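You operate a simulated robot arm through the tools that you are given. There is no shell and no other tool.

You run a simulated two-armed robot. Do the job below in one go: nothing can be reset, and whatever is moved stays where it is left.

JOB
Fetch the black contactor and set it on the low shelf under the console. Stack the small carton labelled "plug" from the clear end of the packing bench on top of the small carton labelled "EYE". Take the short lime punnet and put it on the top of the steel desk. Fetch the white sign that says "half" from the top of the steel desk and set it on the cover plate on the back of the packing bench. Take the cardboard scrap and leave it on the lower shelf of the packing bench. Take the blue cup and put it on the lower shelf of the crate bench. The order is free. Set down upright: black contactor, short lime punnet.

Only the result counts: the job must be done as asked and must still hold three seconds after the hand-in. Knocking over, shifting, dropping, spilling or breaking anything else fails it. Lids that push on must go on centred and level and be pressed home; caps that screw on are set level and turned clockwise until they are tight.

ROBOT AND FRAMES
Two 7-joint arms with two-finger parallel grippers on one trunk, on a base that drives. Base frame: it is fixed to the floor where the robot stands at the start and does not move with it; the origin is under the middle of the robot, x ahead of it, y to its left, z up. Lengths are in m, angles in rad, forces in N, time in s.
The left shoulder is at the start at [-0.092, 0.119, 0.825], the right one opposite. With the tool pointing down near the work surface each hand reaches from about 0.1 to 0.52 m from the robot's upright axis, wherever it stands, measured 20 degrees to its own side. Places, roughly: black contactor (5x8x8 cm) [0.5, -0.2, 0.9]; blue cup (7x7x7 cm) [-3.5, -1.7, 0.9]; cardboard scrap (10x6x3 cm) [-1.6, -0.6, 0.4]; cover plate [1, -1.75, 1]; low shelf under the console [1.3, 1.4, 0.1]; lower shelf of the crate bench [-3.8, -2.7, 0.2]; lower shelf of the packing bench [0.8, -1, 0.4]; short lime punnet [1, 0.5, 1]; small carton [0.5, -0.25, 1]; top of the steel desk [-1.3, -0.5, 0.9]; white sign [-1, -0.5, 1]. Payload 3.43 kg a hand.
The tool frame of a hand sits at the grasp point between the pads (the TCP): z along the fingers, y along the line on which they close. The tips reach 0.03 m beyond it. Largest opening 0.094 m; finger width 0.028, thickness 0.01; the body of the gripper, 0.05 by 0.096 m, starts 0.055 m behind the TCP.
Orientation is that of the tool frame in the base frame, as a unit quaternion [x, y, z, w]. With the fingers straight down and closing along the base's y, the tool's x points along the base's -x, its y along +y and its z along -z.

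CONTROLS
- The arms move only by the tool nudge_tool. It takes "left_motion", "right_motion" or both (then of equal length, played together; a hand with none holds still); each is a list of rows, each a list of 7 numbers: the closure, from 0 (fully open) to 1 (shut), then the shift along the tool's x, y, z in units of 30 mm (1.0 is 30 mm), then the turn, a rotation vector about the tool's x, y, z in units of 8 degrees (1.0 is 8 degrees). In form: [[claw, tx, ty, tz, wx, wy, wz], ...]. A call has 1 to 20 rows; each row shifts and turns the commanded pose from where the row before left it, along the tool's axes as they then stand. A call with a number of a shift or a turn outside -1 to 1 is refused whole. Each row takes 0.2 s and may step no farther than 0.05 m and 0.15 rad from the row before; otherwise, or with a gripper value out of range, the whole call is refused. A pose out of reach is approached as far as the arm can. The call stops where the force on the tool passes 40 N (or 10 N more than at its start, if that is more) or the arm is blocked; 0.2 s more then pass. Each finger travels about 0.153 m/s and halts on what it meets, pressing with about 23 N; the grip force reading is that of the motor and also rises with nothing between the fingers. The clock runs only during rows and for 0.2 s after the last one: add rows that do not move to give the fingers time. It gives the time, the measured TCP pose, the force on the tool (base axes), the opening and the grip force at its end, in the units of the frame above (readings bear some noise), with the torque about the TCP (base axes, N m) and any sound that the robot's microphone picked up.
- Cameras (640 x 400 px; columns grow to the right, rows downward): "scene" is now at [-0.0415, -0.0579, 1.5191]; the picture's right is [-0.99, -0.10, 0.00], its down [-0.09, 0.89, -0.45] and it looks along [0.05, -0.44, -0.90] (base axes); focal length 214 px, centre (320, 200). "left" rides on the left gripper at [0.076, -0.014, -0.103] in its tool frame; the picture's right is [0.18, 0.98, 0.00], its down [-0.75, 0.14, -0.64] and it looks along [-0.63, 0.12, 0.77] (tool axes); focal length 243 px, centre (320, 200). "right" rides on the right gripper at [0.076, 0.014, -0.102] in its tool frame; the picture's right is [-0.18, 0.98, 0.00], its down [-0.75, -0.14, -0.64] and it looks along [-0.63, -0.12, 0.77] (tool axes); focal length 243 px, centre (320, 200). There is no depth. A picture from a camera that has moved, and an enlarged one, comes with that camera's place and axes in the base frame and with its lens. The place of the scene camera against the robot may be out by one fixed shift of up to 0.012 m in any direction.
- camera(camera): a new picture of that camera. The clock stands still meanwhile.
- lift_body(by): slides the trunk up (or, below 0, down) by that many m; the arms and the scene camera ride with it, the base frame stays. It gives what a move gives, with no picture.
- base_move(legs): drives the robot by 1 to 6 legs, each [ahead, left, turn to the left] in m, m and rad, along the robot's own axes; the way and the turn of a leg run together, so that a leg with both is an arc; at most 1.5 m and 3.142 rad a leg. The arms and the cameras ride along, it lands a little off, and it stops where it bumps. It gives what a move gives.
- head_to(pan, tilt): turns the head with the scene camera to pan (to the left, within 2.496 rad either way) and tilt (down, from -0.506 to 1.204), counted from straight ahead of the robot. It gives what a move gives.
- close_up(camera, box): a new picture of the part [left, top, right, bottom] of that camera's present view, enlarged. The clock stands still meanwhile.
- hand_in(): hands the job in; it is judged then, once.

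Nothing tells you exact positions but the pictures and the camera data. Unless the task says otherwise, let go and move clear before handing in.

The tools are called after "Call:" as name(argument=value, ...) on one line, values as JSON. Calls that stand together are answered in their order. nudge_tool: Moves the arms, as the interface text tells. Its arguments: {"type":"object","properties":{"left_motion":{"type":"array","items":{"type":"array","items":{"type":"number"}}},"right_motion":{"type":"array","items":{"type":"array","items":{"type":"number"}}}},"required":[]} The other tools are called the same way: lift_body (by) slides the trunk up or down; base_move (legs) drives the base; head_to (pan, tilt) turns the head that bears the scene camera; camera (camera) takes a picture; close_up (camera, box) takes an enlarged picture of a part of a camera's view; hand_in () hands the job in.

At the start:

```text
time: 0.0
left_tcp_pos: [0.2924, -0.0532, 1.1586]
left_orientation: [0.0, 1.0, 0.0, 0.0]
left_ft_force: [0.7, -0.4, 0.3]
left_ft_torque: [0.05, -0.01, -0.02]
left_width: 0.0939
left_gripper_force: 0.1
right_tcp_pos: [0.2558, -0.3468, 1.134]
right_orientation: [0.0, 1.0, 0.0, -0.001]
right_ft_force: [-0.2, 0.0, 0.8]
right_ft_torque: [-0.01, -0.01, -0.04]
right_width: 0.0942
right_gripper_force: 0.2
trunk travel left (down, up): [-0.25, 0.085]
robot x, y, heading: [0.0004, -0.0005, -0.0]
head pan, tilt: [-1.466, 1.108]
```

scene: 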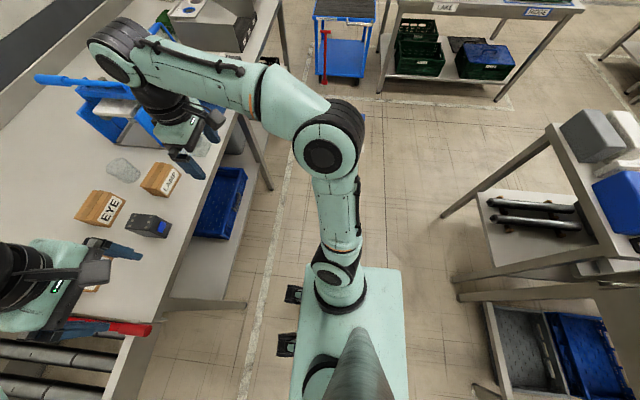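
right: 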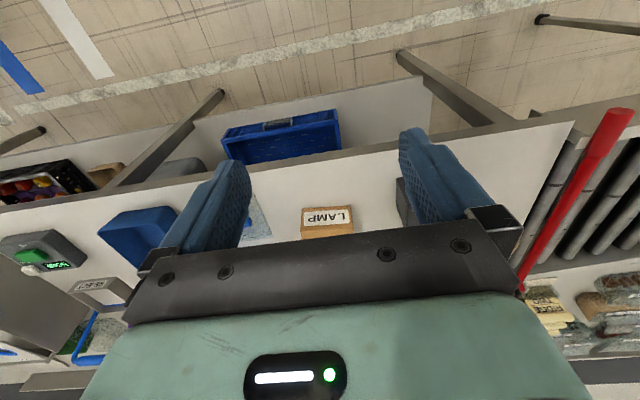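
left: 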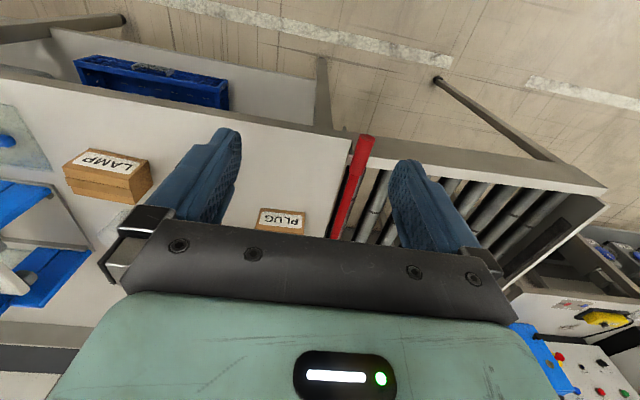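

I see the packing bench ahead of the robot with the EYE, LAMP and plug cartons and the black contactor. I'll look around with the head first before moving anything.

Call:
head_to(pan=0, tilt=0.6)

Call:
camera(camera="scene")

Call:
head_to(pan=-0.9, tilt=0.6)

Call:
camera(camera="scene")

Call:
head_to(pan=0.9, tilt=0.6)

Call:
camera(camera="scene")

Call:
head_to(pan=2.4, tilt=0.5)

Call:
camera(camera="scene")

Call:
head_to(pan=-2.4, tilt=0.5)

Call:
camera(camera="scene")

```text
time: 1.6
left_tcp_pos: [0.293, -0.0528, 1.1589]
left_orientation: [0.0, 1.0, -0.001, 0.0]
left_ft_force: [-0.9, 0.0, -0.8]
left_ft_torque: [0.0, 0.0, 0.0]
left_width: 0.094
left_gripper_force: 0.0
right_tcp_pos: [0.2553, -0.3447, 1.1336]
right_orientation: [0.0, 1.0, -0.001, 0.0]
right_ft_force: [-0.7, -0.4, -0.7]
right_ft_torque: [-0.03, -0.02, 0.0]
right_width: 0.0942
right_gripper_force: 0.0
trunk travel left (down, up): [-0.25, 0.085]
robot x, y, heading: [0.0005, 0.0055, -0.001]
head pan, tilt: [0.0, 0.6]
```

```text
taken
camera scene: at [0.0403, 0.0041, 1.5583], right [0.0, -1.0, 0.0], down [-0.57, 0.0, -0.82], along [0.82, 0.0, -0.57], focal length 214 px, centre (320, 200)
```

scene: 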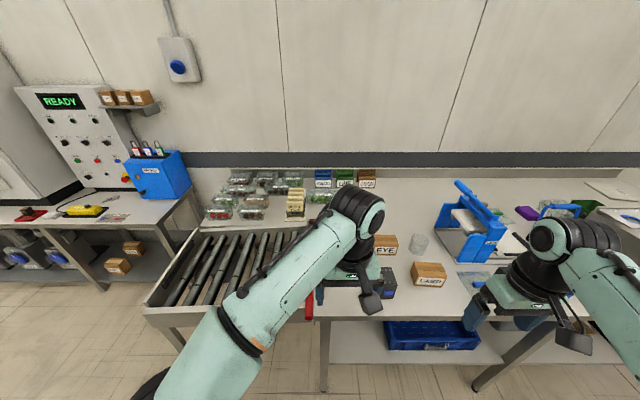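

```text
time: 2.8
left_tcp_pos: [0.2924, -0.0529, 1.1587]
left_orientation: [0.001, 1.0, 0.0, -0.001]
left_ft_force: [0.2, 0.0, 0.0]
left_ft_torque: [0.0, 0.0, -0.01]
left_width: 0.0939
left_gripper_force: 0.1
right_tcp_pos: [0.2558, -0.3439, 1.1345]
right_orientation: [-0.001, 1.0, 0.0, 0.0]
right_ft_force: [-0.2, -0.5, -0.7]
right_ft_torque: [0.02, 0.0, 0.02]
right_width: 0.0942
right_gripper_force: 0.1
trunk travel left (down, up): [-0.25, 0.085]
robot x, y, heading: [0.0, -0.0002, 0.003]
head pan, tilt: [-0.901, 0.6]
```

```text
taken
camera scene: at [0.0069, -0.065, 1.5584], right [-0.78, -0.62, 0.0], down [-0.35, 0.44, -0.83], along [0.51, -0.65, -0.56], focal length 214 px, centre (320, 200)
```

scene: 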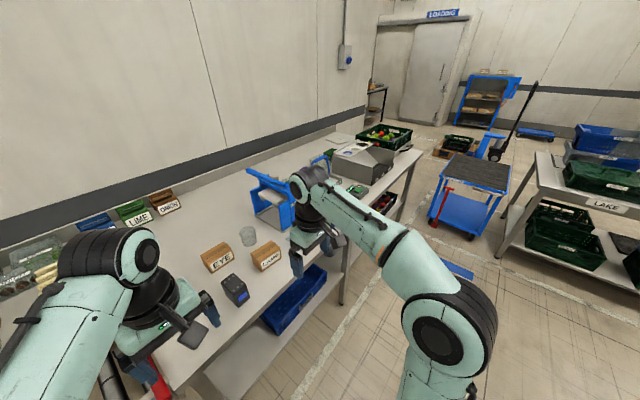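

```text
time: 4.6
left_tcp_pos: [0.2929, -0.0531, 1.16]
left_orientation: [0.0, 1.0, 0.001, 0.0]
left_ft_force: [1.5, -0.5, -0.3]
left_ft_torque: [0.01, -0.01, 0.02]
left_width: 0.0941
left_gripper_force: 0.1
right_tcp_pos: [0.2548, -0.3441, 1.1341]
right_orientation: [-0.001, 1.0, 0.0, 0.0]
right_ft_force: [0.7, 0.5, -0.6]
right_ft_torque: [0.0, 0.01, 0.0]
right_width: 0.0942
right_gripper_force: 0.0
trunk travel left (down, up): [-0.25, 0.085]
robot x, y, heading: [0.0012, -0.0015, 0.001]
head pan, tilt: [0.901, 0.6]
```

```text
taken
camera scene: at [0.0069, 0.0734, 1.5584], right [0.78, -0.62, 0.0], down [-0.35, -0.44, -0.83], along [0.51, 0.65, -0.56], focal length 214 px, centre (320, 200)
```

scene: 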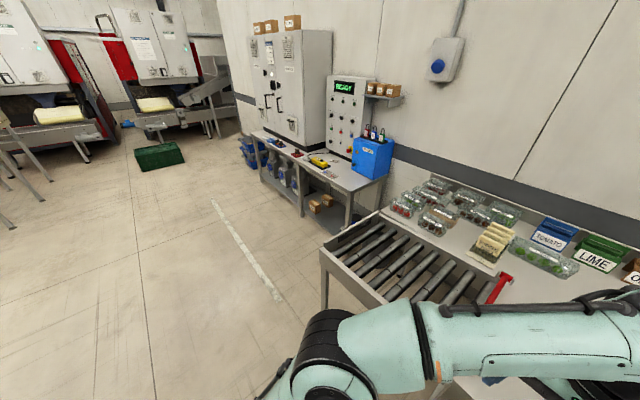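

```text
time: 6.2
left_tcp_pos: [0.2929, -0.0541, 1.159]
left_orientation: [0.0, 1.0, 0.0, 0.0]
left_ft_force: [-0.5, 0.0, -0.1]
left_ft_torque: [-0.02, 0.0, 0.0]
left_width: 0.0938
left_gripper_force: 0.1
right_tcp_pos: [0.2562, -0.3444, 1.1326]
right_orientation: [0.0, 1.0, 0.0, 0.001]
right_ft_force: [-0.2, 0.3, -0.2]
right_ft_torque: [-0.05, 0.02, -0.03]
right_width: 0.0941
right_gripper_force: 0.1
trunk travel left (down, up): [-0.25, 0.085]
robot x, y, heading: [0.0019, 0.0004, -0.005]
head pan, tilt: [2.4, 0.499]
```

```text
taken
camera scene: at [-0.1151, 0.0657, 1.5674], right [0.68, 0.74, 0.0], down [0.35, -0.32, -0.88], along [-0.65, 0.59, -0.48], focal length 214 px, centre (320, 200)
```

scene: 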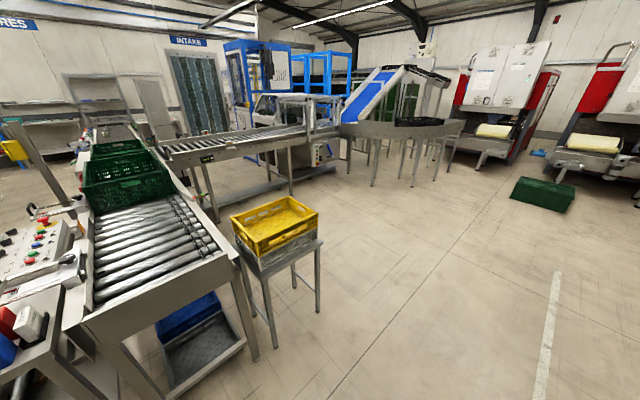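

```text
time: 10.0
left_tcp_pos: [0.292, -0.0535, 1.159]
left_orientation: [-0.001, 1.0, 0.0, 0.0]
left_ft_force: [0.2, -0.1, -0.1]
left_ft_torque: [0.0, 0.01, -0.02]
left_width: 0.0941
left_gripper_force: 0.0
right_tcp_pos: [0.2562, -0.3432, 1.1329]
right_orientation: [0.0, 1.0, 0.0, 0.0]
right_ft_force: [-0.4, -0.4, 0.1]
right_ft_torque: [0.02, -0.02, 0.01]
right_width: 0.0939
right_gripper_force: 0.0
trunk travel left (down, up): [-0.25, 0.085]
robot x, y, heading: [-0.0009, 0.0012, 0.003]
head pan, tilt: [-2.4, 0.499]
```

```text
taken
camera scene: at [-0.1151, -0.0573, 1.5674], right [-0.68, 0.74, 0.0], down [0.35, 0.32, -0.88], along [-0.65, -0.59, -0.48], focal length 214 px, centre (320, 200)
```

scene: 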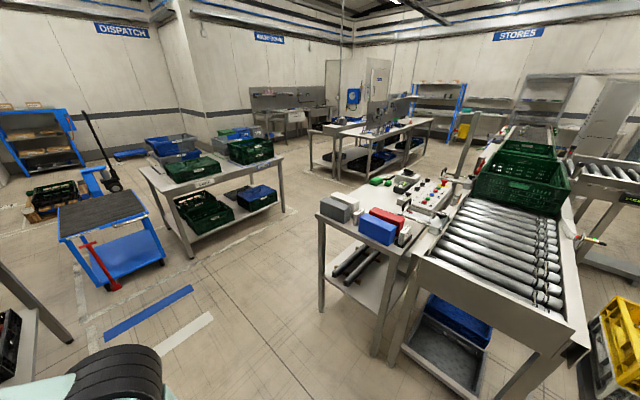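

I have an overview: packing bench ahead, console bench to the far left, steel desk behind-right, and other benches beyond. Next I'll look closer at each relevant area.

Call:
head_to(pan=-0.35, tilt=0.75)

Call:
close_up(camera="scene", box=[160, 60, 480, 260])

Call:
head_to(pan=0.5, tilt=0.6)

Call:
close_up(camera="scene", box=[320, 100, 640, 300])

Call:
close_up(camera="scene", box=[0, 50, 320, 250])

Call:
head_to(pan=-2.496, tilt=0.45)

Call:
close_up(camera="scene", box=[180, 130, 420, 280])

Call:
close_up(camera="scene", box=[120, 60, 360, 210])

Call:
head_to(pan=-1.1, tilt=0.6)

Call:
close_up(camera="scene", box=[80, 80, 320, 230])

```text
time: 11.9
left_tcp_pos: [0.2924, -0.0548, 1.1593]
left_orientation: [0.0, 1.0, 0.001, 0.0]
left_ft_force: [0.5, 0.9, -0.2]
left_ft_torque: [-0.02, 0.0, 0.01]
left_width: 0.0938
left_gripper_force: 0.0
right_tcp_pos: [0.2555, -0.3459, 1.1336]
right_orientation: [0.0, 1.0, 0.0, 0.0]
right_ft_force: [-0.7, 0.2, 0.7]
right_ft_torque: [-0.02, 0.0, 0.02]
right_width: 0.0941
right_gripper_force: 0.0
trunk travel left (down, up): [-0.25, 0.085]
robot x, y, heading: [-0.0011, 0.0018, 0.001]
head pan, tilt: [-0.351, 0.75]
```

```text
2.00 times, centred on (320, 160) of scene
camera zoom: at [0.0298, -0.0243, 1.5455], right [-0.34, -0.94, 0.0], down [-0.64, 0.23, -0.73], along [0.69, -0.25, -0.68], focal length 429 px, centre (320, 280)
```

zoom: 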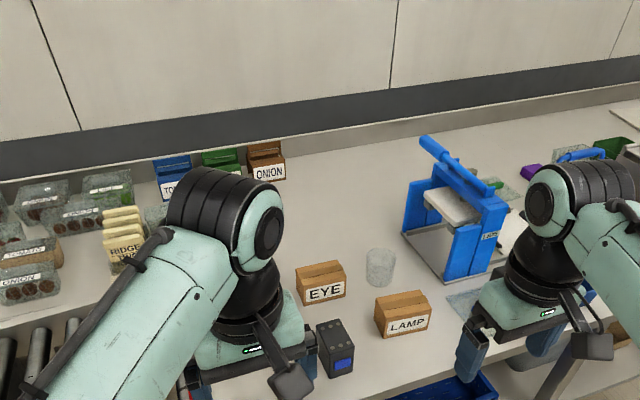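

```text
time: 13.1
left_tcp_pos: [0.2919, -0.0532, 1.16]
left_orientation: [0.0, 1.0, 0.0, 0.0]
left_ft_force: [0.6, 0.3, 0.0]
left_ft_torque: [-0.01, -0.02, 0.03]
left_width: 0.0941
left_gripper_force: 0.1
right_tcp_pos: [0.2569, -0.3459, 1.1326]
right_orientation: [-0.001, 1.0, 0.0, 0.0]
right_ft_force: [0.2, -0.3, -0.1]
right_ft_torque: [0.0, -0.01, 0.02]
right_width: 0.0941
right_gripper_force: 0.1
trunk travel left (down, up): [-0.25, 0.085]
robot x, y, heading: [0.0005, -0.0, -0.005]
head pan, tilt: [0.499, 0.6]
```

```text
2.00 times, centred on (480, 200) of scene
camera zoom: at [0.0296, 0.0464, 1.5584], right [0.48, -0.88, 0.0], down [-0.5, -0.27, -0.82], along [0.72, 0.39, -0.57], focal length 429 px, centre (0, 200)
```

zoom: 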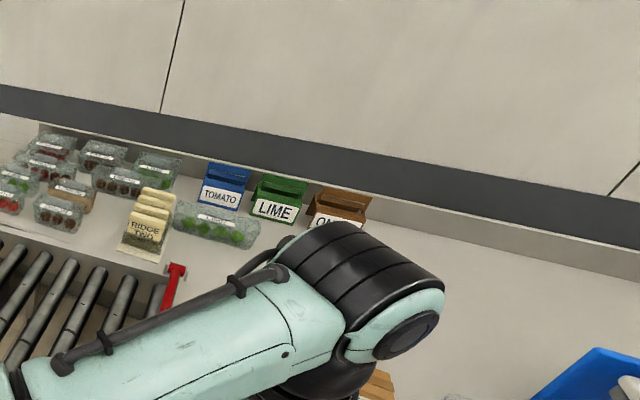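

```text
2.00 times, centred on (160, 150) of scene
camera zoom: at [0.0296, 0.0464, 1.5584], right [0.48, -0.88, 0.0], down [-0.5, -0.27, -0.82], along [0.72, 0.39, -0.57], focal length 429 px, centre (640, 300)
```

zoom: 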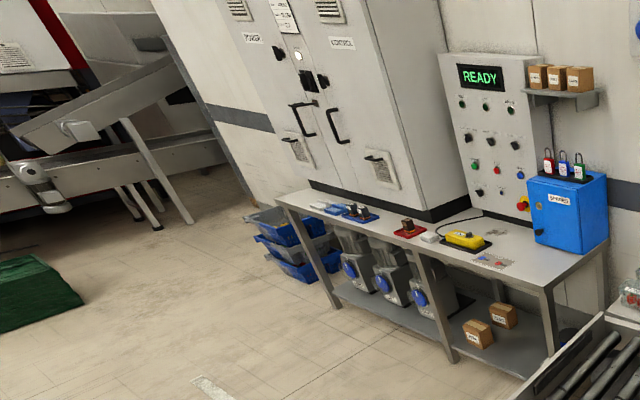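

```text
time: 15.7
left_tcp_pos: [0.2924, -0.0525, 1.1594]
left_orientation: [-0.001, 1.0, 0.001, 0.0]
left_ft_force: [-0.1, -0.1, 0.2]
left_ft_torque: [0.04, 0.06, 0.0]
left_width: 0.0938
left_gripper_force: 0.0
right_tcp_pos: [0.2559, -0.3453, 1.1337]
right_orientation: [-0.001, 1.0, 0.0, 0.0]
right_ft_force: [0.8, 0.1, 0.2]
right_ft_torque: [0.0, 0.04, -0.04]
right_width: 0.0939
right_gripper_force: 0.0
trunk travel left (down, up): [-0.25, 0.085]
robot x, y, heading: [-0.0023, 0.0011, 0.005]
head pan, tilt: [-2.496, 0.45]
```

```text
2.67 times, centred on (300, 205) of scene
camera zoom: at [-0.1214, -0.0512, 1.5719], right [-0.6, 0.8, 0.0], down [0.35, 0.26, -0.9], along [-0.72, -0.54, -0.44], focal length 572 px, centre (373, 187)
```

zoom: 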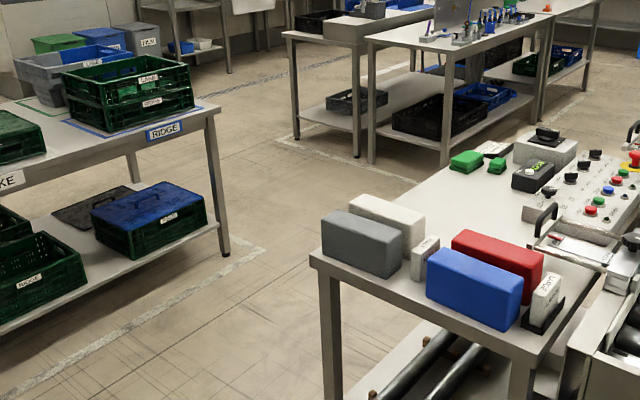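

```text
2.67 times, centred on (240, 135) of scene
camera zoom: at [-0.1214, -0.0512, 1.5719], right [-0.6, 0.8, 0.0], down [0.35, 0.26, -0.9], along [-0.72, -0.54, -0.44], focal length 572 px, centre (533, 373)
```

zoom: 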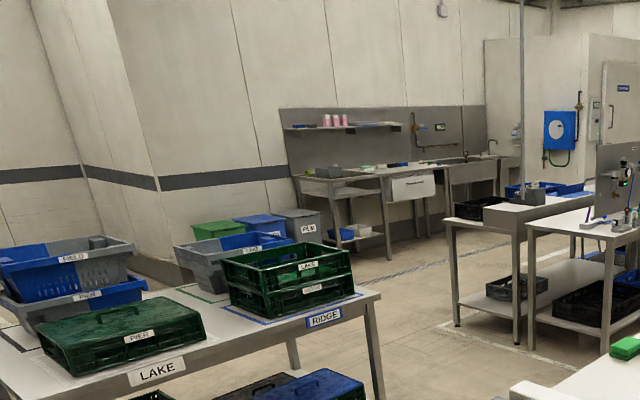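

```text
time: 17.2
left_tcp_pos: [0.2917, -0.0535, 1.1591]
left_orientation: [0.001, 1.0, 0.001, 0.0]
left_ft_force: [-0.2, 0.1, -0.6]
left_ft_torque: [0.02, 0.01, 0.01]
left_width: 0.094
left_gripper_force: 0.1
right_tcp_pos: [0.2558, -0.3444, 1.1336]
right_orientation: [0.0, 1.0, 0.0, -0.001]
right_ft_force: [-0.9, -0.8, -0.3]
right_ft_torque: [0.01, 0.0, 0.01]
right_width: 0.094
right_gripper_force: 0.0
trunk travel left (down, up): [-0.25, 0.085]
robot x, y, heading: [-0.0007, -0.0039, 0.0]
head pan, tilt: [-1.1, 0.6]
```

```text
2.67 times, centred on (200, 155) of scene
camera zoom: at [-0.008, -0.0746, 1.5584], right [-0.89, -0.45, 0.0], down [-0.26, 0.5, -0.83], along [0.37, -0.74, -0.56], focal length 572 px, centre (640, 320)
```

zoom: 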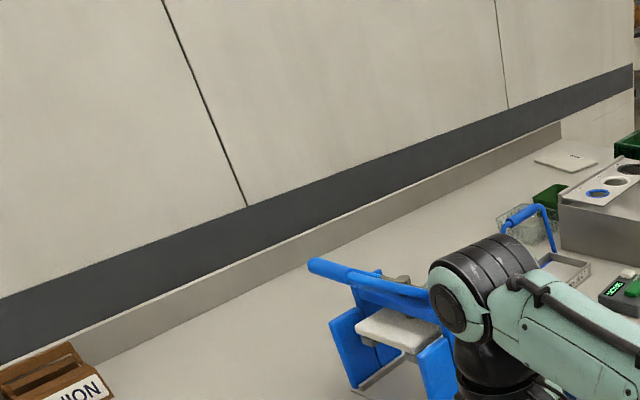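

The packing bench top is about z=0.89 with its front edge near x=0.38. I want to know how far the robot's base sticks out before driving nearer, so I'll look straight down.

Call:
head_to(pan=0.0, tilt=1.2)

Call:
camera(camera="scene")

Call:
head_to(pan=-2.4, tilt=1.2)

Call:
camera(camera="scene")

Call:
head_to(pan=-0.3, tilt=1.0)

Call:
camera(camera="scene")

Call:
close_up(camera="left", box=[160, 120, 400, 270])

```text
time: 18.6
left_tcp_pos: [0.2924, -0.0532, 1.1594]
left_orientation: [0.0, 1.0, -0.001, 0.0]
left_ft_force: [-0.3, -0.1, 1.3]
left_ft_torque: [-0.02, -0.01, -0.01]
left_width: 0.0942
left_gripper_force: 0.1
right_tcp_pos: [0.2559, -0.3456, 1.1333]
right_orientation: [0.0, 1.0, 0.0, 0.0]
right_ft_force: [0.7, -0.2, 0.1]
right_ft_torque: [0.0, 0.03, -0.01]
right_width: 0.094
right_gripper_force: 0.1
trunk travel left (down, up): [-0.25, 0.085]
robot x, y, heading: [0.0017, 0.0027, 0.001]
head pan, tilt: [0.0, 1.201]
```

```text
taken
camera scene: at [0.0079, 0.0041, 1.5138], right [0.0, -1.0, 0.0], down [-0.93, 0.0, -0.36], along [0.36, 0.0, -0.93], focal length 214 px, centre (320, 200)
```

scene: 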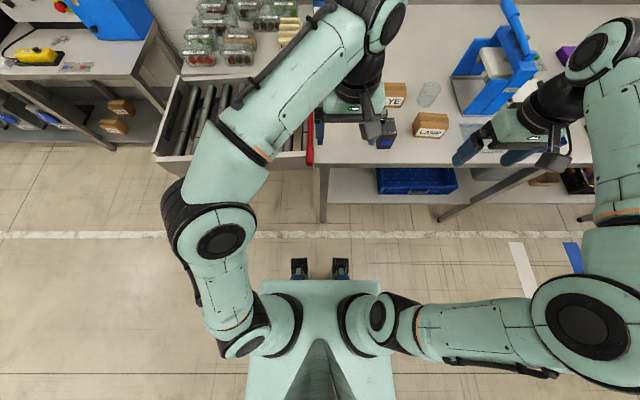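

```text
time: 20.8
left_tcp_pos: [0.2931, -0.053, 1.1585]
left_orientation: [-0.001, 1.0, 0.0, 0.001]
left_ft_force: [0.3, -0.1, -0.2]
left_ft_torque: [0.0, 0.05, -0.01]
left_width: 0.0939
left_gripper_force: 0.1
right_tcp_pos: [0.2554, -0.345, 1.1349]
right_orientation: [0.0, 1.0, 0.0, 0.0]
right_ft_force: [0.1, 0.2, -0.5]
right_ft_torque: [0.0, 0.0, 0.01]
right_width: 0.0943
right_gripper_force: 0.0
trunk travel left (down, up): [-0.25, 0.085]
robot x, y, heading: [0.0015, -0.0002, -0.0]
head pan, tilt: [-2.4, 1.201]
```

```text
taken
camera scene: at [-0.0892, -0.0336, 1.5138], right [-0.68, 0.74, 0.0], down [0.69, 0.63, -0.36], along [-0.27, -0.24, -0.93], focal length 214 px, centre (320, 200)
```

scene: 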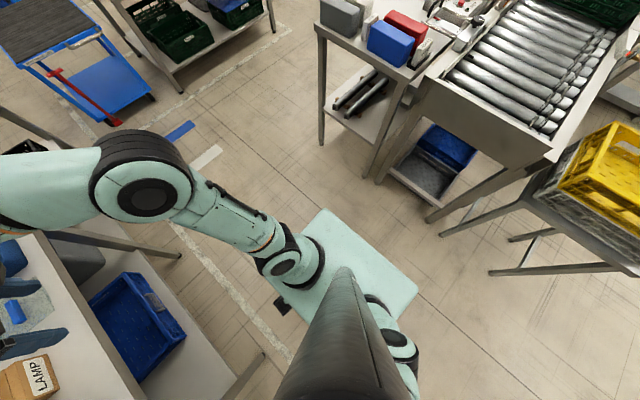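

```text
time: 22.8
left_tcp_pos: [0.2923, -0.0535, 1.1594]
left_orientation: [0.0, 1.0, 0.0, 0.0]
left_ft_force: [-0.3, -0.5, -0.2]
left_ft_torque: [0.02, 0.0, -0.04]
left_width: 0.0938
left_gripper_force: 0.0
right_tcp_pos: [0.2572, -0.345, 1.1341]
right_orientation: [0.001, 1.0, 0.001, -0.001]
right_ft_force: [-0.4, -0.6, -0.8]
right_ft_torque: [-0.04, 0.02, -0.01]
right_width: 0.0939
right_gripper_force: 0.1
trunk travel left (down, up): [-0.25, 0.085]
robot x, y, heading: [0.0015, 0.0008, -0.001]
head pan, tilt: [-0.3, 1.0]
```

```text
taken
camera scene: at [0.0185, -0.0165, 1.5263], right [-0.3, -0.96, 0.0], down [-0.8, 0.25, -0.54], along [0.52, -0.16, -0.84], focal length 214 px, centre (320, 200)
```

scene: 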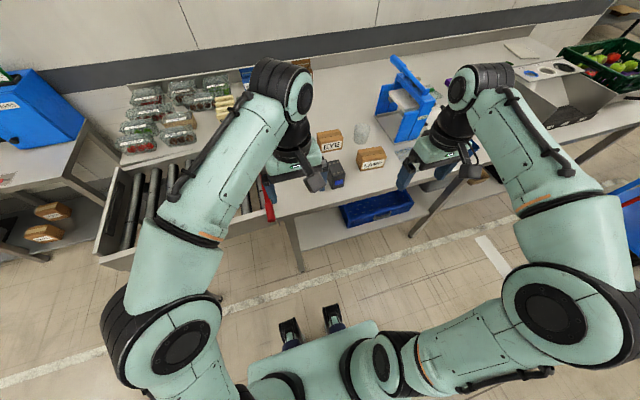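

```text
2.67 times, centred on (280, 195) of left
camera zoom: at [0.2167, -0.0685, 1.262], right [-0.18, 0.98, 0.0], down [0.75, 0.14, 0.64], along [0.63, 0.12, -0.77], focal length 647 px, centre (427, 213)
```

zoom: 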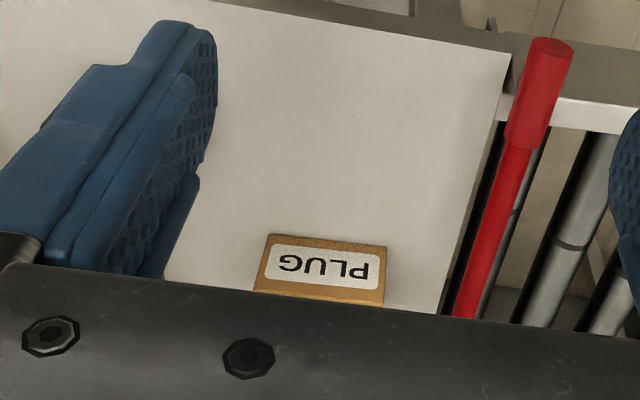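

The base reaches only about 0.15 m ahead of its axis, so there's room to go nearer. I'll drive ahead 0.15 m so that the plug, EYE and contactor come within comfortable reach.

Call:
base_move(legs=[[0.15, 0, 0]])

Call:
camera(camera="left")

Call:
camera(camera="right")

Call:
camera(camera="scene")

```text
time: 24.2
left_tcp_pos: [0.4226, -0.0535, 1.1591]
left_orientation: [-0.002, 1.0, 0.001, 0.0]
left_ft_force: [0.7, 0.0, 0.2]
left_ft_torque: [0.04, -0.02, 0.0]
left_width: 0.0935
left_gripper_force: 0.0
right_tcp_pos: [0.3849, -0.345, 1.1331]
right_orientation: [-0.001, 1.0, 0.0, -0.001]
right_ft_force: [-0.1, 0.5, -0.1]
right_ft_torque: [0.01, -0.03, 0.02]
right_width: 0.0942
right_gripper_force: 0.1
trunk travel left (down, up): [-0.25, 0.085]
robot x, y, heading: [0.1287, 0.0007, 0.0]
head pan, tilt: [-0.3, 1.0]
stopped in leg 1: the robot was blocked; the commanded pose is now the measured one
```

```text
taken
camera left: at [0.347, -0.0685, 1.2612], right [-0.19, 0.98, 0.0], down [0.75, 0.14, 0.64], along [0.63, 0.12, -0.77], focal length 243 px, centre (320, 200)
```

left: 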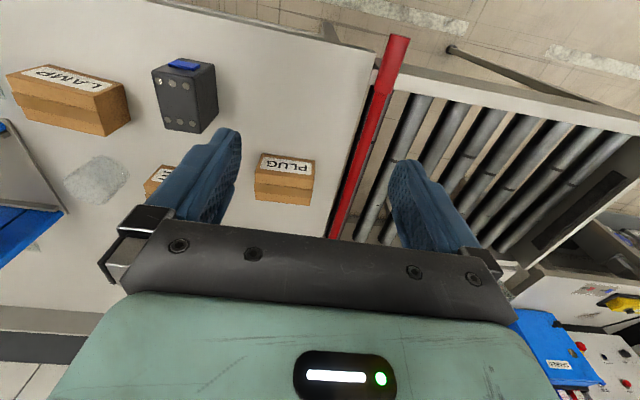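

```text
taken
camera right: at [0.3094, -0.3321, 1.2353], right [0.18, 0.98, 0.0], down [0.75, -0.14, 0.64], along [0.63, -0.12, -0.77], focal length 243 px, centre (320, 200)
```

right: 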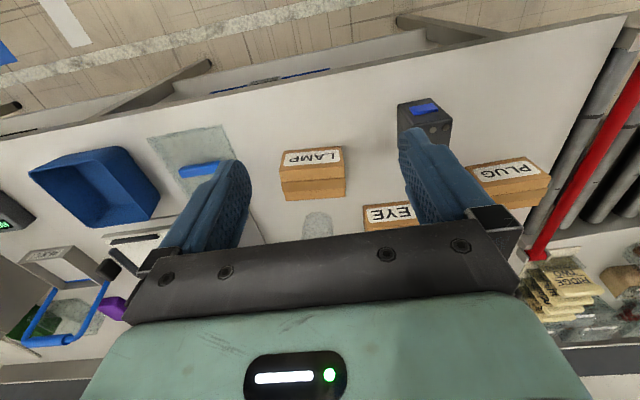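

```text
taken
camera scene: at [0.1475, -0.0165, 1.5264], right [-0.3, -0.96, 0.0], down [-0.8, 0.25, -0.54], along [0.52, -0.16, -0.84], focal length 214 px, centre (320, 200)
```

scene: 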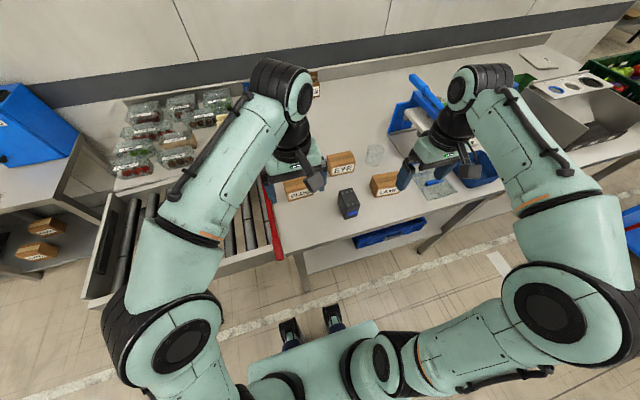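

The base now touches the bench. By triangulation the plug carton is at about (0.588, -0.080), 9.3 cm along y, 4.8 cm along x, 6 cm high, with the bench top at z≈0.89. I'll move the left hand aside and turn the right hand 90° so it closes along x.

Call:
nudge_tool(left_motion=[[0, 0, 1, 0, 0, 0, 0], [0, 0, 1, 0, 0, 0, 0], [0, 0, 1, 0, 0, 0, 0], [0, 0, 1, 0, 0, 0, 0], [0, 0, 1, 0, 0, 0, 0], [0, 0, 1, 0, 0, 0, 0], [0, 0, 0, 0, 0, 0, 0], [0, 0, 0, 0, 0, 0, 0], [0, 0, 0, 0, 0, 0, 0], [0, 0, 0, 0, 0, 0, 0], [0, 0, 0, 0, 0, 0, 0], [0, 0, 0, 0, 0, 0, 0]], right_motion=[[0, 0, 0, 0, 0, 0, -1], [0, 0, 0, 0, 0, 0, -1], [0, 0, 0, 0, 0, 0, -1], [0, 0, 0, 0, 0, 0, -1], [0, 0, 0, 0, 0, 0, -1], [0, 0, 0, 0, 0, 0, -1], [0, 0, 0, 0, 0, 0, -1], [0, 0, 0, 0, 0, 0, -1], [0, 0, 0, 0, 0, 0, -1], [0, 0, 0, 0, 0, 0, -1], [0, 0, 0, 0, 0, 0, -1], [0, 0, 0, 0, 0, 0, -0.25]])

Call:
camera(camera="scene")

Call:
camera(camera="right")

```text
time: 26.8
left_tcp_pos: [0.4239, 0.1276, 1.1604]
left_orientation: [-0.001, 1.0, 0.0, 0.0]
left_ft_force: [0.3, 0.5, -0.6]
left_ft_torque: [-0.02, -0.02, -0.01]
left_width: 0.0939
left_gripper_force: 0.2
right_tcp_pos: [0.3863, -0.3453, 1.1329]
right_orientation: [0.708, -0.706, 0.0, 0.0]
right_ft_force: [0.1, 0.1, 0.8]
right_ft_torque: [0.0, -0.02, 0.0]
right_width: 0.0942
right_gripper_force: 0.0
trunk travel left (down, up): [-0.25, 0.085]
robot x, y, heading: [0.1301, -0.0039, -0.007]
head pan, tilt: [-0.3, 1.0]
```

```text
taken
camera scene: at [0.1488, -0.0164, 1.5264], right [-0.3, -0.96, 0.0], down [-0.8, 0.25, -0.54], along [0.52, -0.16, -0.84], focal length 214 px, centre (320, 200)
```

scene: 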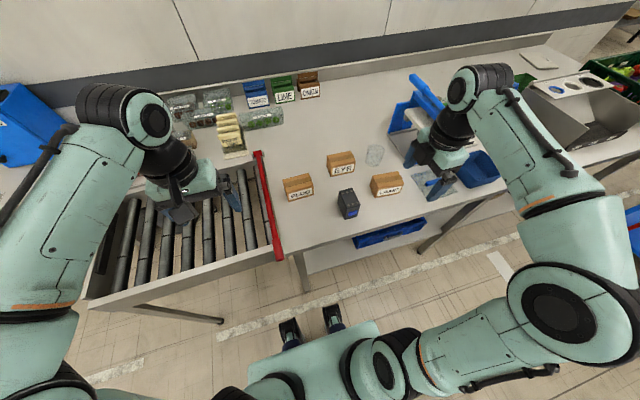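

```text
taken
camera right: at [0.3727, -0.4227, 1.2348], right [-0.98, 0.18, 0.0], down [0.14, 0.75, 0.64], along [0.11, 0.63, -0.77], focal length 243 px, centre (320, 200)
```

right: 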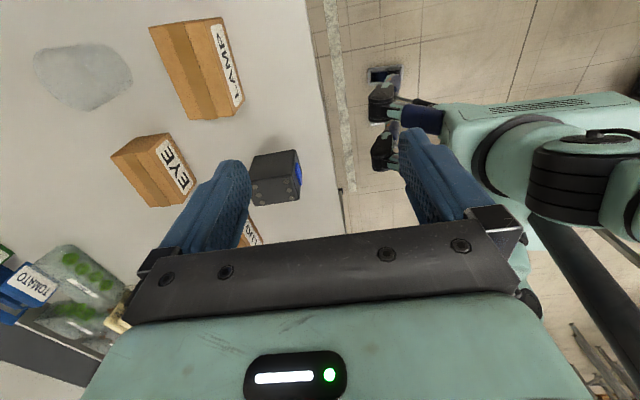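

The turn worked (tool y now along -x). I'll zoom in to measure EYE, LAMP and contactor precisely.

Call:
close_up(camera="right", box=[80, 80, 320, 230])

Call:
close_up(camera="scene", box=[260, 130, 420, 230])

```text
2.67 times, centred on (200, 155) of right
camera zoom: at [0.3727, -0.4227, 1.2348], right [-0.98, 0.18, 0.0], down [0.14, 0.75, 0.64], along [0.11, 0.63, -0.77], focal length 647 px, centre (640, 320)
```

zoom: 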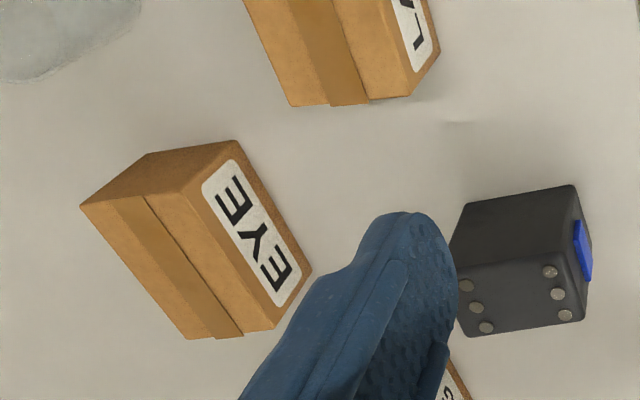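

```text
4.00 times, centred on (340, 180) of scene
camera zoom: at [0.1488, -0.0164, 1.5264], right [-0.3, -0.96, 0.0], down [-0.8, 0.25, -0.54], along [0.52, -0.16, -0.84], focal length 858 px, centre (240, 280)
```

zoom: 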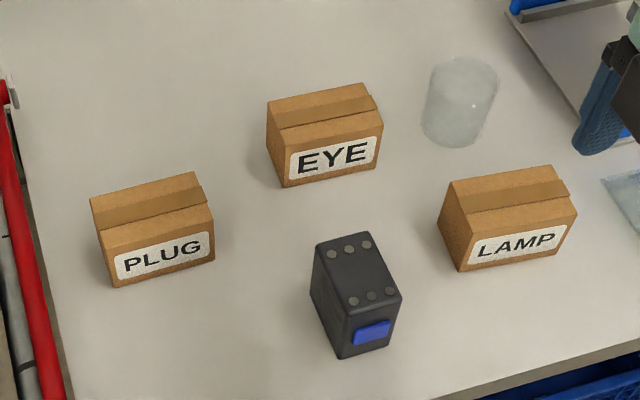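

Scene and wrist views agree within about a centimetre. Now I'll bring the right hand above the plug carton at a safe height and check.

Call:
nudge_tool(right_motion=[[0, -0.884, -0.673, 0, 0, 0, 0], [0, -0.884, -0.673, 0, 0, 0, 0], [0, -0.884, -0.673, 0, 0, 0, 0], [0, -0.884, -0.673, 0, 0, 0, 0], [0, -0.884, -0.673, 0, 0, 0, 0], [0, -0.884, -0.673, 0, 0, 0, 0], [0, -0.884, -0.673, 0.2, 0, 0, 0], [0, -0.884, -0.673, 0.6, 0, 0, 0], [0, -0.884, -0.673, 0.6, 0, 0, 0], [0, -0.884, -0.673, 0.6, 0, 0, 0], [0, 0, 0, 0, 0, 0, 0]])

Call:
camera(camera="right")

Call:
camera(camera="left")

Call:
close_up(camera="scene", box=[220, 100, 420, 225])

```text
time: 29.2
left_tcp_pos: [0.4231, 0.1265, 1.1593]
left_orientation: [-0.002, 1.0, 0.001, 0.0]
left_ft_force: [-0.4, 0.6, -0.8]
left_ft_torque: [0.01, 0.0, -0.03]
left_width: 0.094
left_gripper_force: 0.1
right_tcp_pos: [0.5889, -0.0793, 1.0717]
right_orientation: [0.708, -0.706, -0.002, 0.0]
right_ft_force: [-1.3, 0.0, 1.2]
right_ft_torque: [0.0, 0.01, 0.01]
right_width: 0.0941
right_gripper_force: 0.0
trunk travel left (down, up): [-0.25, 0.085]
robot x, y, heading: [0.1271, -0.0018, 0.002]
head pan, tilt: [-0.3, 1.0]
```

```text
taken
camera right: at [0.5738, -0.1573, 1.174], right [-0.98, 0.18, 0.0], down [0.14, 0.75, 0.64], along [0.12, 0.63, -0.77], focal length 243 px, centre (320, 200)
```

right: 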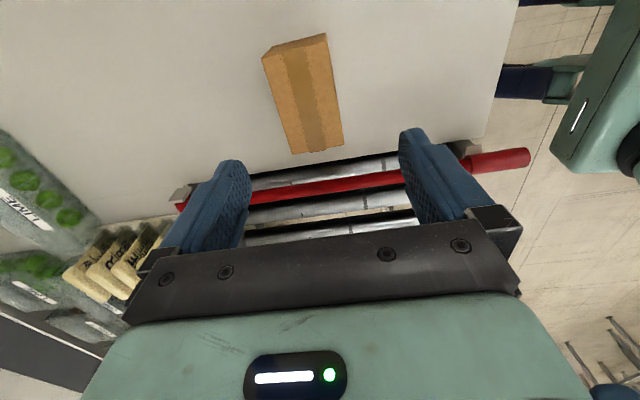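

```text
taken
camera left: at [0.3477, 0.1116, 1.262], right [-0.19, 0.98, 0.0], down [0.75, 0.14, 0.64], along [0.63, 0.12, -0.77], focal length 243 px, centre (320, 200)
```

left: 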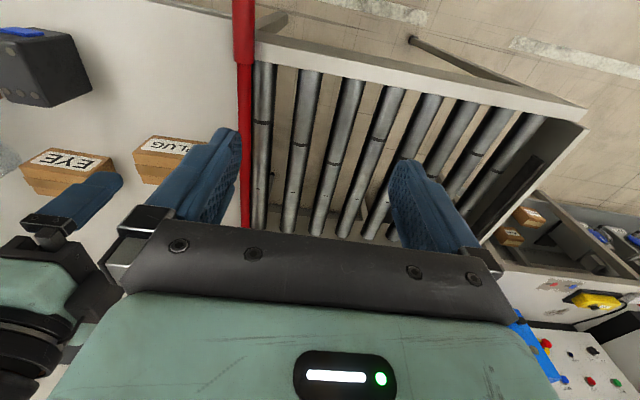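

```text
3.20 times, centred on (320, 162) of scene
camera zoom: at [0.1481, -0.017, 1.5263], right [-0.3, -0.96, 0.0], down [-0.8, 0.25, -0.54], along [0.52, -0.16, -0.84], focal length 686 px, centre (320, 320)
```

zoom: 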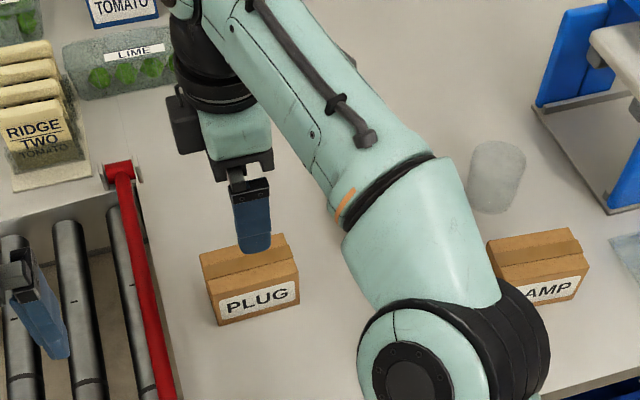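

The carton centre is about 1 cm further in x than the hand (0.598, -0.084). I'll adjust, descend, and grip.

Call:
nudge_tool(right_motion=[[0, 0.17, -0.3, 0.5, 0, 0, 0], [0, 0, 0, 0.8, 0, 0, 0], [0, 0, 0, 0.8, 0, 0, 0], [0, 0, 0, 0.8, 0, 0, 0], [0, 0, 0, 0.8, 0, 0, 0], [0, 0, 0, 0.78, 0, 0, 0], [0, 0, 0, 0, 0, 0, 0], [0.5, 0, 0, 0, 0, 0, 0], [1, 0, 0, 0, 0, 0, 0], [1, 0, 0, 0, 0, 0, 0], [1, 0, 0, 0, 0, 0, 0]])

Call:
camera(camera="right")

Call:
close_up(camera="scene", box=[220, 100, 420, 225])

```text
time: 31.6
left_tcp_pos: [0.4234, 0.1277, 1.1595]
left_orientation: [-0.002, 1.0, 0.001, 0.0]
left_ft_force: [-0.4, 0.1, -0.5]
left_ft_torque: [-0.02, 0.0, -0.03]
left_width: 0.0942
left_gripper_force: 0.0
right_tcp_pos: [0.5967, -0.0842, 0.9382]
right_orientation: [0.707, -0.707, -0.001, 0.001]
right_ft_force: [0.0, -0.6, -0.7]
right_ft_torque: [-0.02, 0.03, 0.01]
right_width: 0.0621
right_gripper_force: 22.6
trunk travel left (down, up): [-0.25, 0.085]
robot x, y, heading: [0.1298, 0.0011, -0.001]
head pan, tilt: [-0.3, 1.0]
```

```text
taken
camera right: at [0.5826, -0.1623, 1.0404], right [-0.98, 0.18, 0.0], down [0.14, 0.75, 0.64], along [0.12, 0.63, -0.77], focal length 243 px, centre (320, 200)
```

right: 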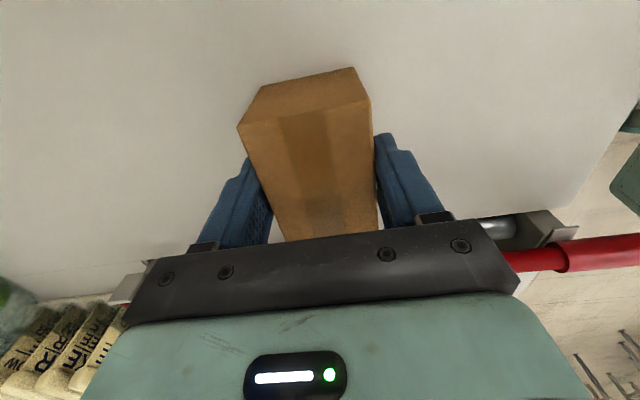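

```text
3.20 times, centred on (320, 162) of scene
camera zoom: at [0.1488, -0.0165, 1.5263], right [-0.3, -0.96, 0.0], down [-0.8, 0.25, -0.54], along [0.52, -0.16, -0.84], focal length 686 px, centre (320, 320)
```

zoom: 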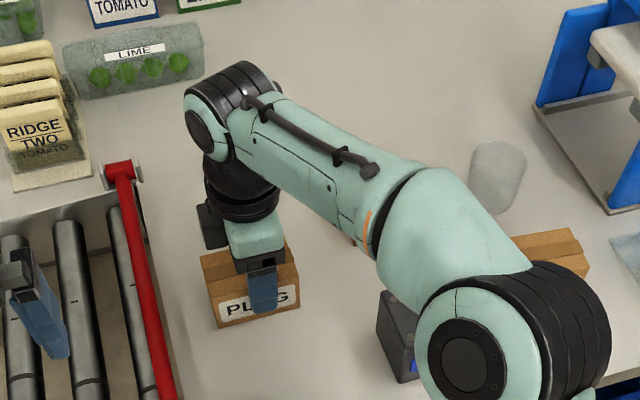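

The grip width is 6.2 cm, and that rescales the carton to span about z=0.871 to 0.930, so I'm holding it a bit high. I'll reopen slightly, go 2 cm deeper and regrip.

Call:
nudge_tool(right_motion=[[0, 0, 0, 0, 0, 0, 0], [0, 0, 0, 0, 0, 0, 0], [0, 0, 0, 0.35, 0, 0, 0], [0, 0, 0, 0.35, 0, 0, 0], [0, 0, 0, 0, 0, 0, 0], [0.5, 0, 0, 0, 0, 0, 0], [1, 0, 0, 0, 0, 0, 0], [1, 0, 0, 0, 0, 0, 0], [1, 0, 0, 0, 0, 0, 0]])

Call:
nudge_tool(right_motion=[[1, 0, 0, -0.5, 0, 0, 0], [1, 0, 0, -1, 0, 0, 0], [1, 0, 0, -1, 0, 0, 0], [1, 0, 0, -1, 0, 0, 0], [1, 0, 0, -1, 0, 0, 0], [1, 0, 0, 0, 0, 0, 0]])

Call:
camera(camera="right")

Call:
close_up(camera="scene", box=[220, 100, 420, 225])

Call:
camera(camera="left")

```text
time: 33.6
left_tcp_pos: [0.4249, 0.128, 1.1588]
left_orientation: [-0.002, 1.0, 0.001, 0.0]
left_ft_force: [0.4, -0.2, 0.5]
left_ft_torque: [0.02, -0.02, 0.02]
left_width: 0.0938
left_gripper_force: 0.1
right_tcp_pos: [0.5963, -0.0846, 0.9167]
right_orientation: [0.708, -0.706, -0.001, 0.0]
right_ft_force: [0.2, -0.3, -1.3]
right_ft_torque: [0.0, -0.01, 0.01]
right_width: 0.0618
right_gripper_force: 23.2
trunk travel left (down, up): [-0.25, 0.085]
robot x, y, heading: [0.1288, 0.0051, 0.002]
head pan, tilt: [-0.3, 1.0]
```

```text
time: 35.0
left_tcp_pos: [0.4245, 0.1281, 1.1593]
left_orientation: [-0.002, 1.0, 0.0, 0.0]
left_ft_force: [0.9, 0.5, -0.8]
left_ft_torque: [0.02, 0.02, -0.03]
left_width: 0.0938
left_gripper_force: 0.2
right_tcp_pos: [0.5982, -0.0842, 1.0516]
right_orientation: [0.707, -0.707, -0.001, 0.0]
right_ft_force: [0.0, 0.3, 0.3]
right_ft_torque: [0.02, -0.01, -0.01]
right_width: 0.0001
right_gripper_force: 23.0
trunk travel left (down, up): [-0.25, 0.085]
robot x, y, heading: [0.1315, 0.0, -0.005]
head pan, tilt: [-0.3, 1.0]
```

```text
taken
camera right: at [0.5828, -0.1622, 1.1547], right [-0.98, 0.18, 0.0], down [0.14, 0.75, 0.64], along [0.12, 0.63, -0.77], focal length 243 px, centre (320, 200)
```

right: 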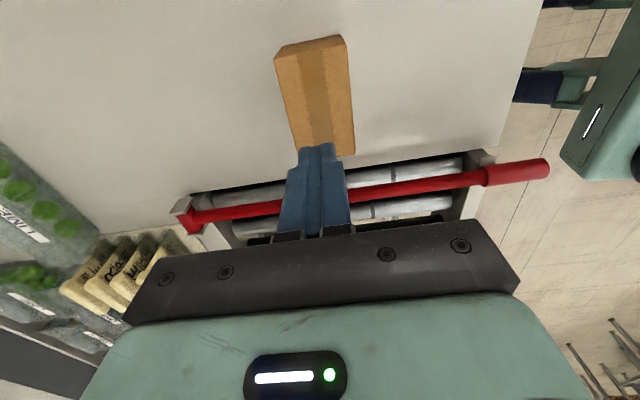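

```text
3.20 times, centred on (320, 162) of scene
camera zoom: at [0.1487, -0.0166, 1.5263], right [-0.3, -0.96, 0.0], down [-0.8, 0.25, -0.54], along [0.52, -0.16, -0.84], focal length 686 px, centre (320, 320)
```

zoom: 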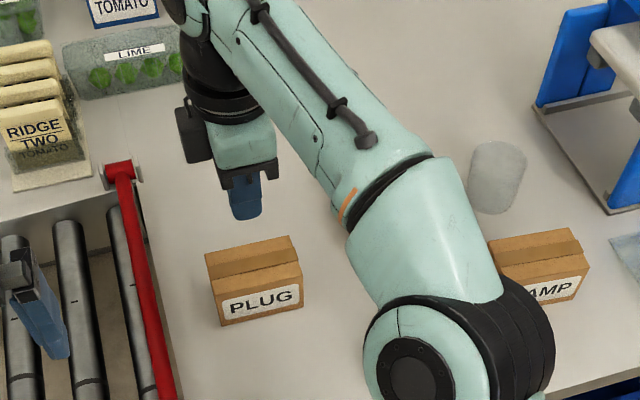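

```text
taken
camera left: at [0.3483, 0.1119, 1.2619], right [-0.19, 0.98, 0.0], down [0.75, 0.14, 0.64], along [0.63, 0.12, -0.77], focal length 243 px, centre (320, 200)
```

left: 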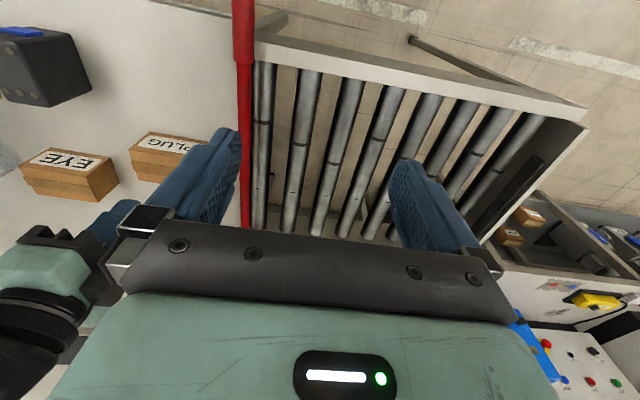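

The carton slipped out of the grip while I lifted; it still stands upright, barely shifted. I'll open up, go deeper and lift slowly while checking the width.

Call:
nudge_tool(right_motion=[[0, 0, 0, 0, 0, 0, 0], [0, 0, 0, 0, 0, 0, 0], [0, 0, 0, 0, 0, 0, 0]])

Call:
close_up(camera="right", box=[200, 10, 440, 160])

Call:
close_up(camera="scene", box=[270, 160, 350, 210])

```text
time: 35.8
left_tcp_pos: [0.4247, 0.1283, 1.1582]
left_orientation: [-0.001, 1.0, 0.001, -0.001]
left_ft_force: [-0.7, 0.3, 0.5]
left_ft_torque: [0.01, -0.02, 0.02]
left_width: 0.0939
left_gripper_force: 0.1
right_tcp_pos: [0.5969, -0.0841, 1.0524]
right_orientation: [0.708, -0.706, -0.001, 0.001]
right_ft_force: [-0.4, 0.1, 0.5]
right_ft_torque: [0.0, 0.01, 0.0]
right_width: 0.094
right_gripper_force: 0.0
trunk travel left (down, up): [-0.25, 0.085]
robot x, y, heading: [0.1293, -0.0004, -0.005]
head pan, tilt: [-0.3, 1.0]
```

```text
2.67 times, centred on (320, 85) of right
camera zoom: at [0.5829, -0.1621, 1.1544], right [-0.98, 0.18, 0.0], down [0.14, 0.75, 0.64], along [0.12, 0.63, -0.77], focal length 647 px, centre (320, 507)
```

zoom: 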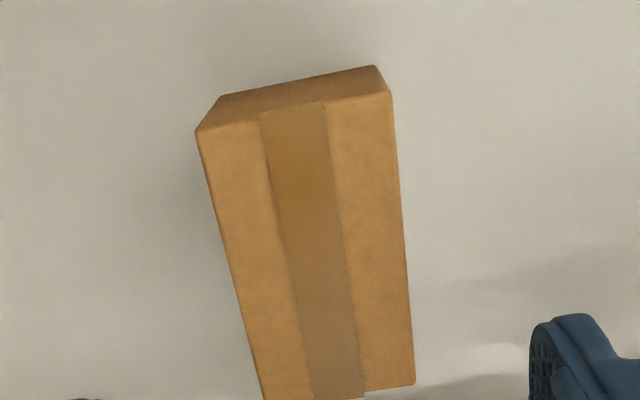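

```text
8.00 times, centred on (310, 185) of scene
camera zoom: at [0.1488, -0.0164, 1.5264], right [-0.3, -0.96, 0.0], down [-0.8, 0.25, -0.54], along [0.52, -0.16, -0.84], focal length 1716 px, centre (400, 320)
```

zoom: 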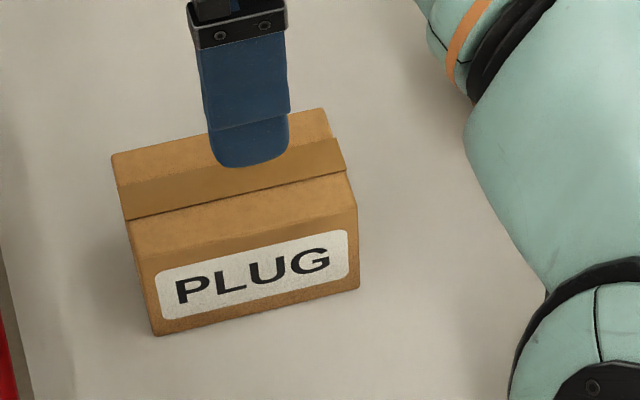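

Refined estimate: carton top ≈0.925, table perhaps as low as 0.855, so my earlier grip was shallow. I'll descend further, in small steps near the bottom.

Call:
nudge_tool(right_motion=[[0, -0.2, -0.05, 1, 0, 0, 0], [0, 0, 0, 1, 0, 0, 0], [0, 0, 0, 1, 0, 0, 0], [0, 0, 0, 1, 0, 0, 0], [0, 0, 0, 0.5, 0, 0, 0], [0, 0, 0, 0.25, 0, 0, 0], [0, 0, 0, 0.25, 0, 0, 0], [0, 0, 0, 0.25, 0, 0, 0], [0, 0, 0, 0, 0, 0, 0]])

Call:
close_up(camera="scene", box=[270, 160, 350, 210])

```text
time: 37.4
left_tcp_pos: [0.423, 0.1278, 1.159]
left_orientation: [-0.002, 1.0, 0.001, 0.0]
left_ft_force: [0.7, -0.5, -0.4]
left_ft_torque: [0.03, 0.02, 0.01]
left_width: 0.0942
left_gripper_force: 0.1
right_tcp_pos: [0.5996, -0.0783, 0.9111]
right_orientation: [0.708, -0.707, 0.001, -0.004]
right_ft_force: [-7.4, -1.2, 11.9]
right_ft_torque: [-0.19, 0.81, -0.04]
right_width: 0.094
right_gripper_force: 0.0
trunk travel left (down, up): [-0.25, 0.085]
robot x, y, heading: [0.1304, -0.0008, -0.002]
head pan, tilt: [-0.3, 1.0]
stopped in row 8 (right hand): the force on the tool passed its limit at 48 N (the readings are from after the stop); the commanded pose is now the measured one
```

```text
8.00 times, centred on (310, 185) of scene
camera zoom: at [0.1479, -0.0164, 1.5263], right [-0.3, -0.96, 0.0], down [-0.8, 0.25, -0.54], along [0.52, -0.16, -0.84], focal length 1716 px, centre (400, 320)
```

zoom: 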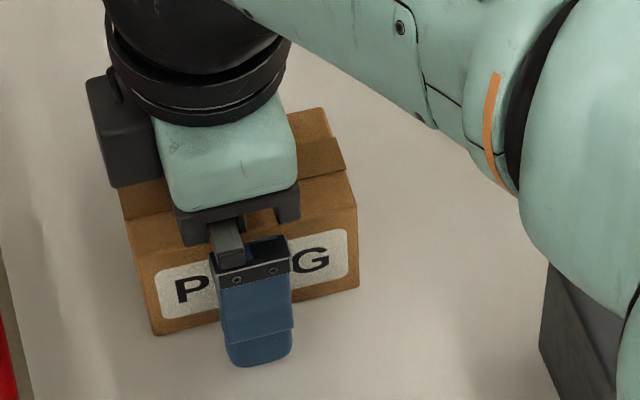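

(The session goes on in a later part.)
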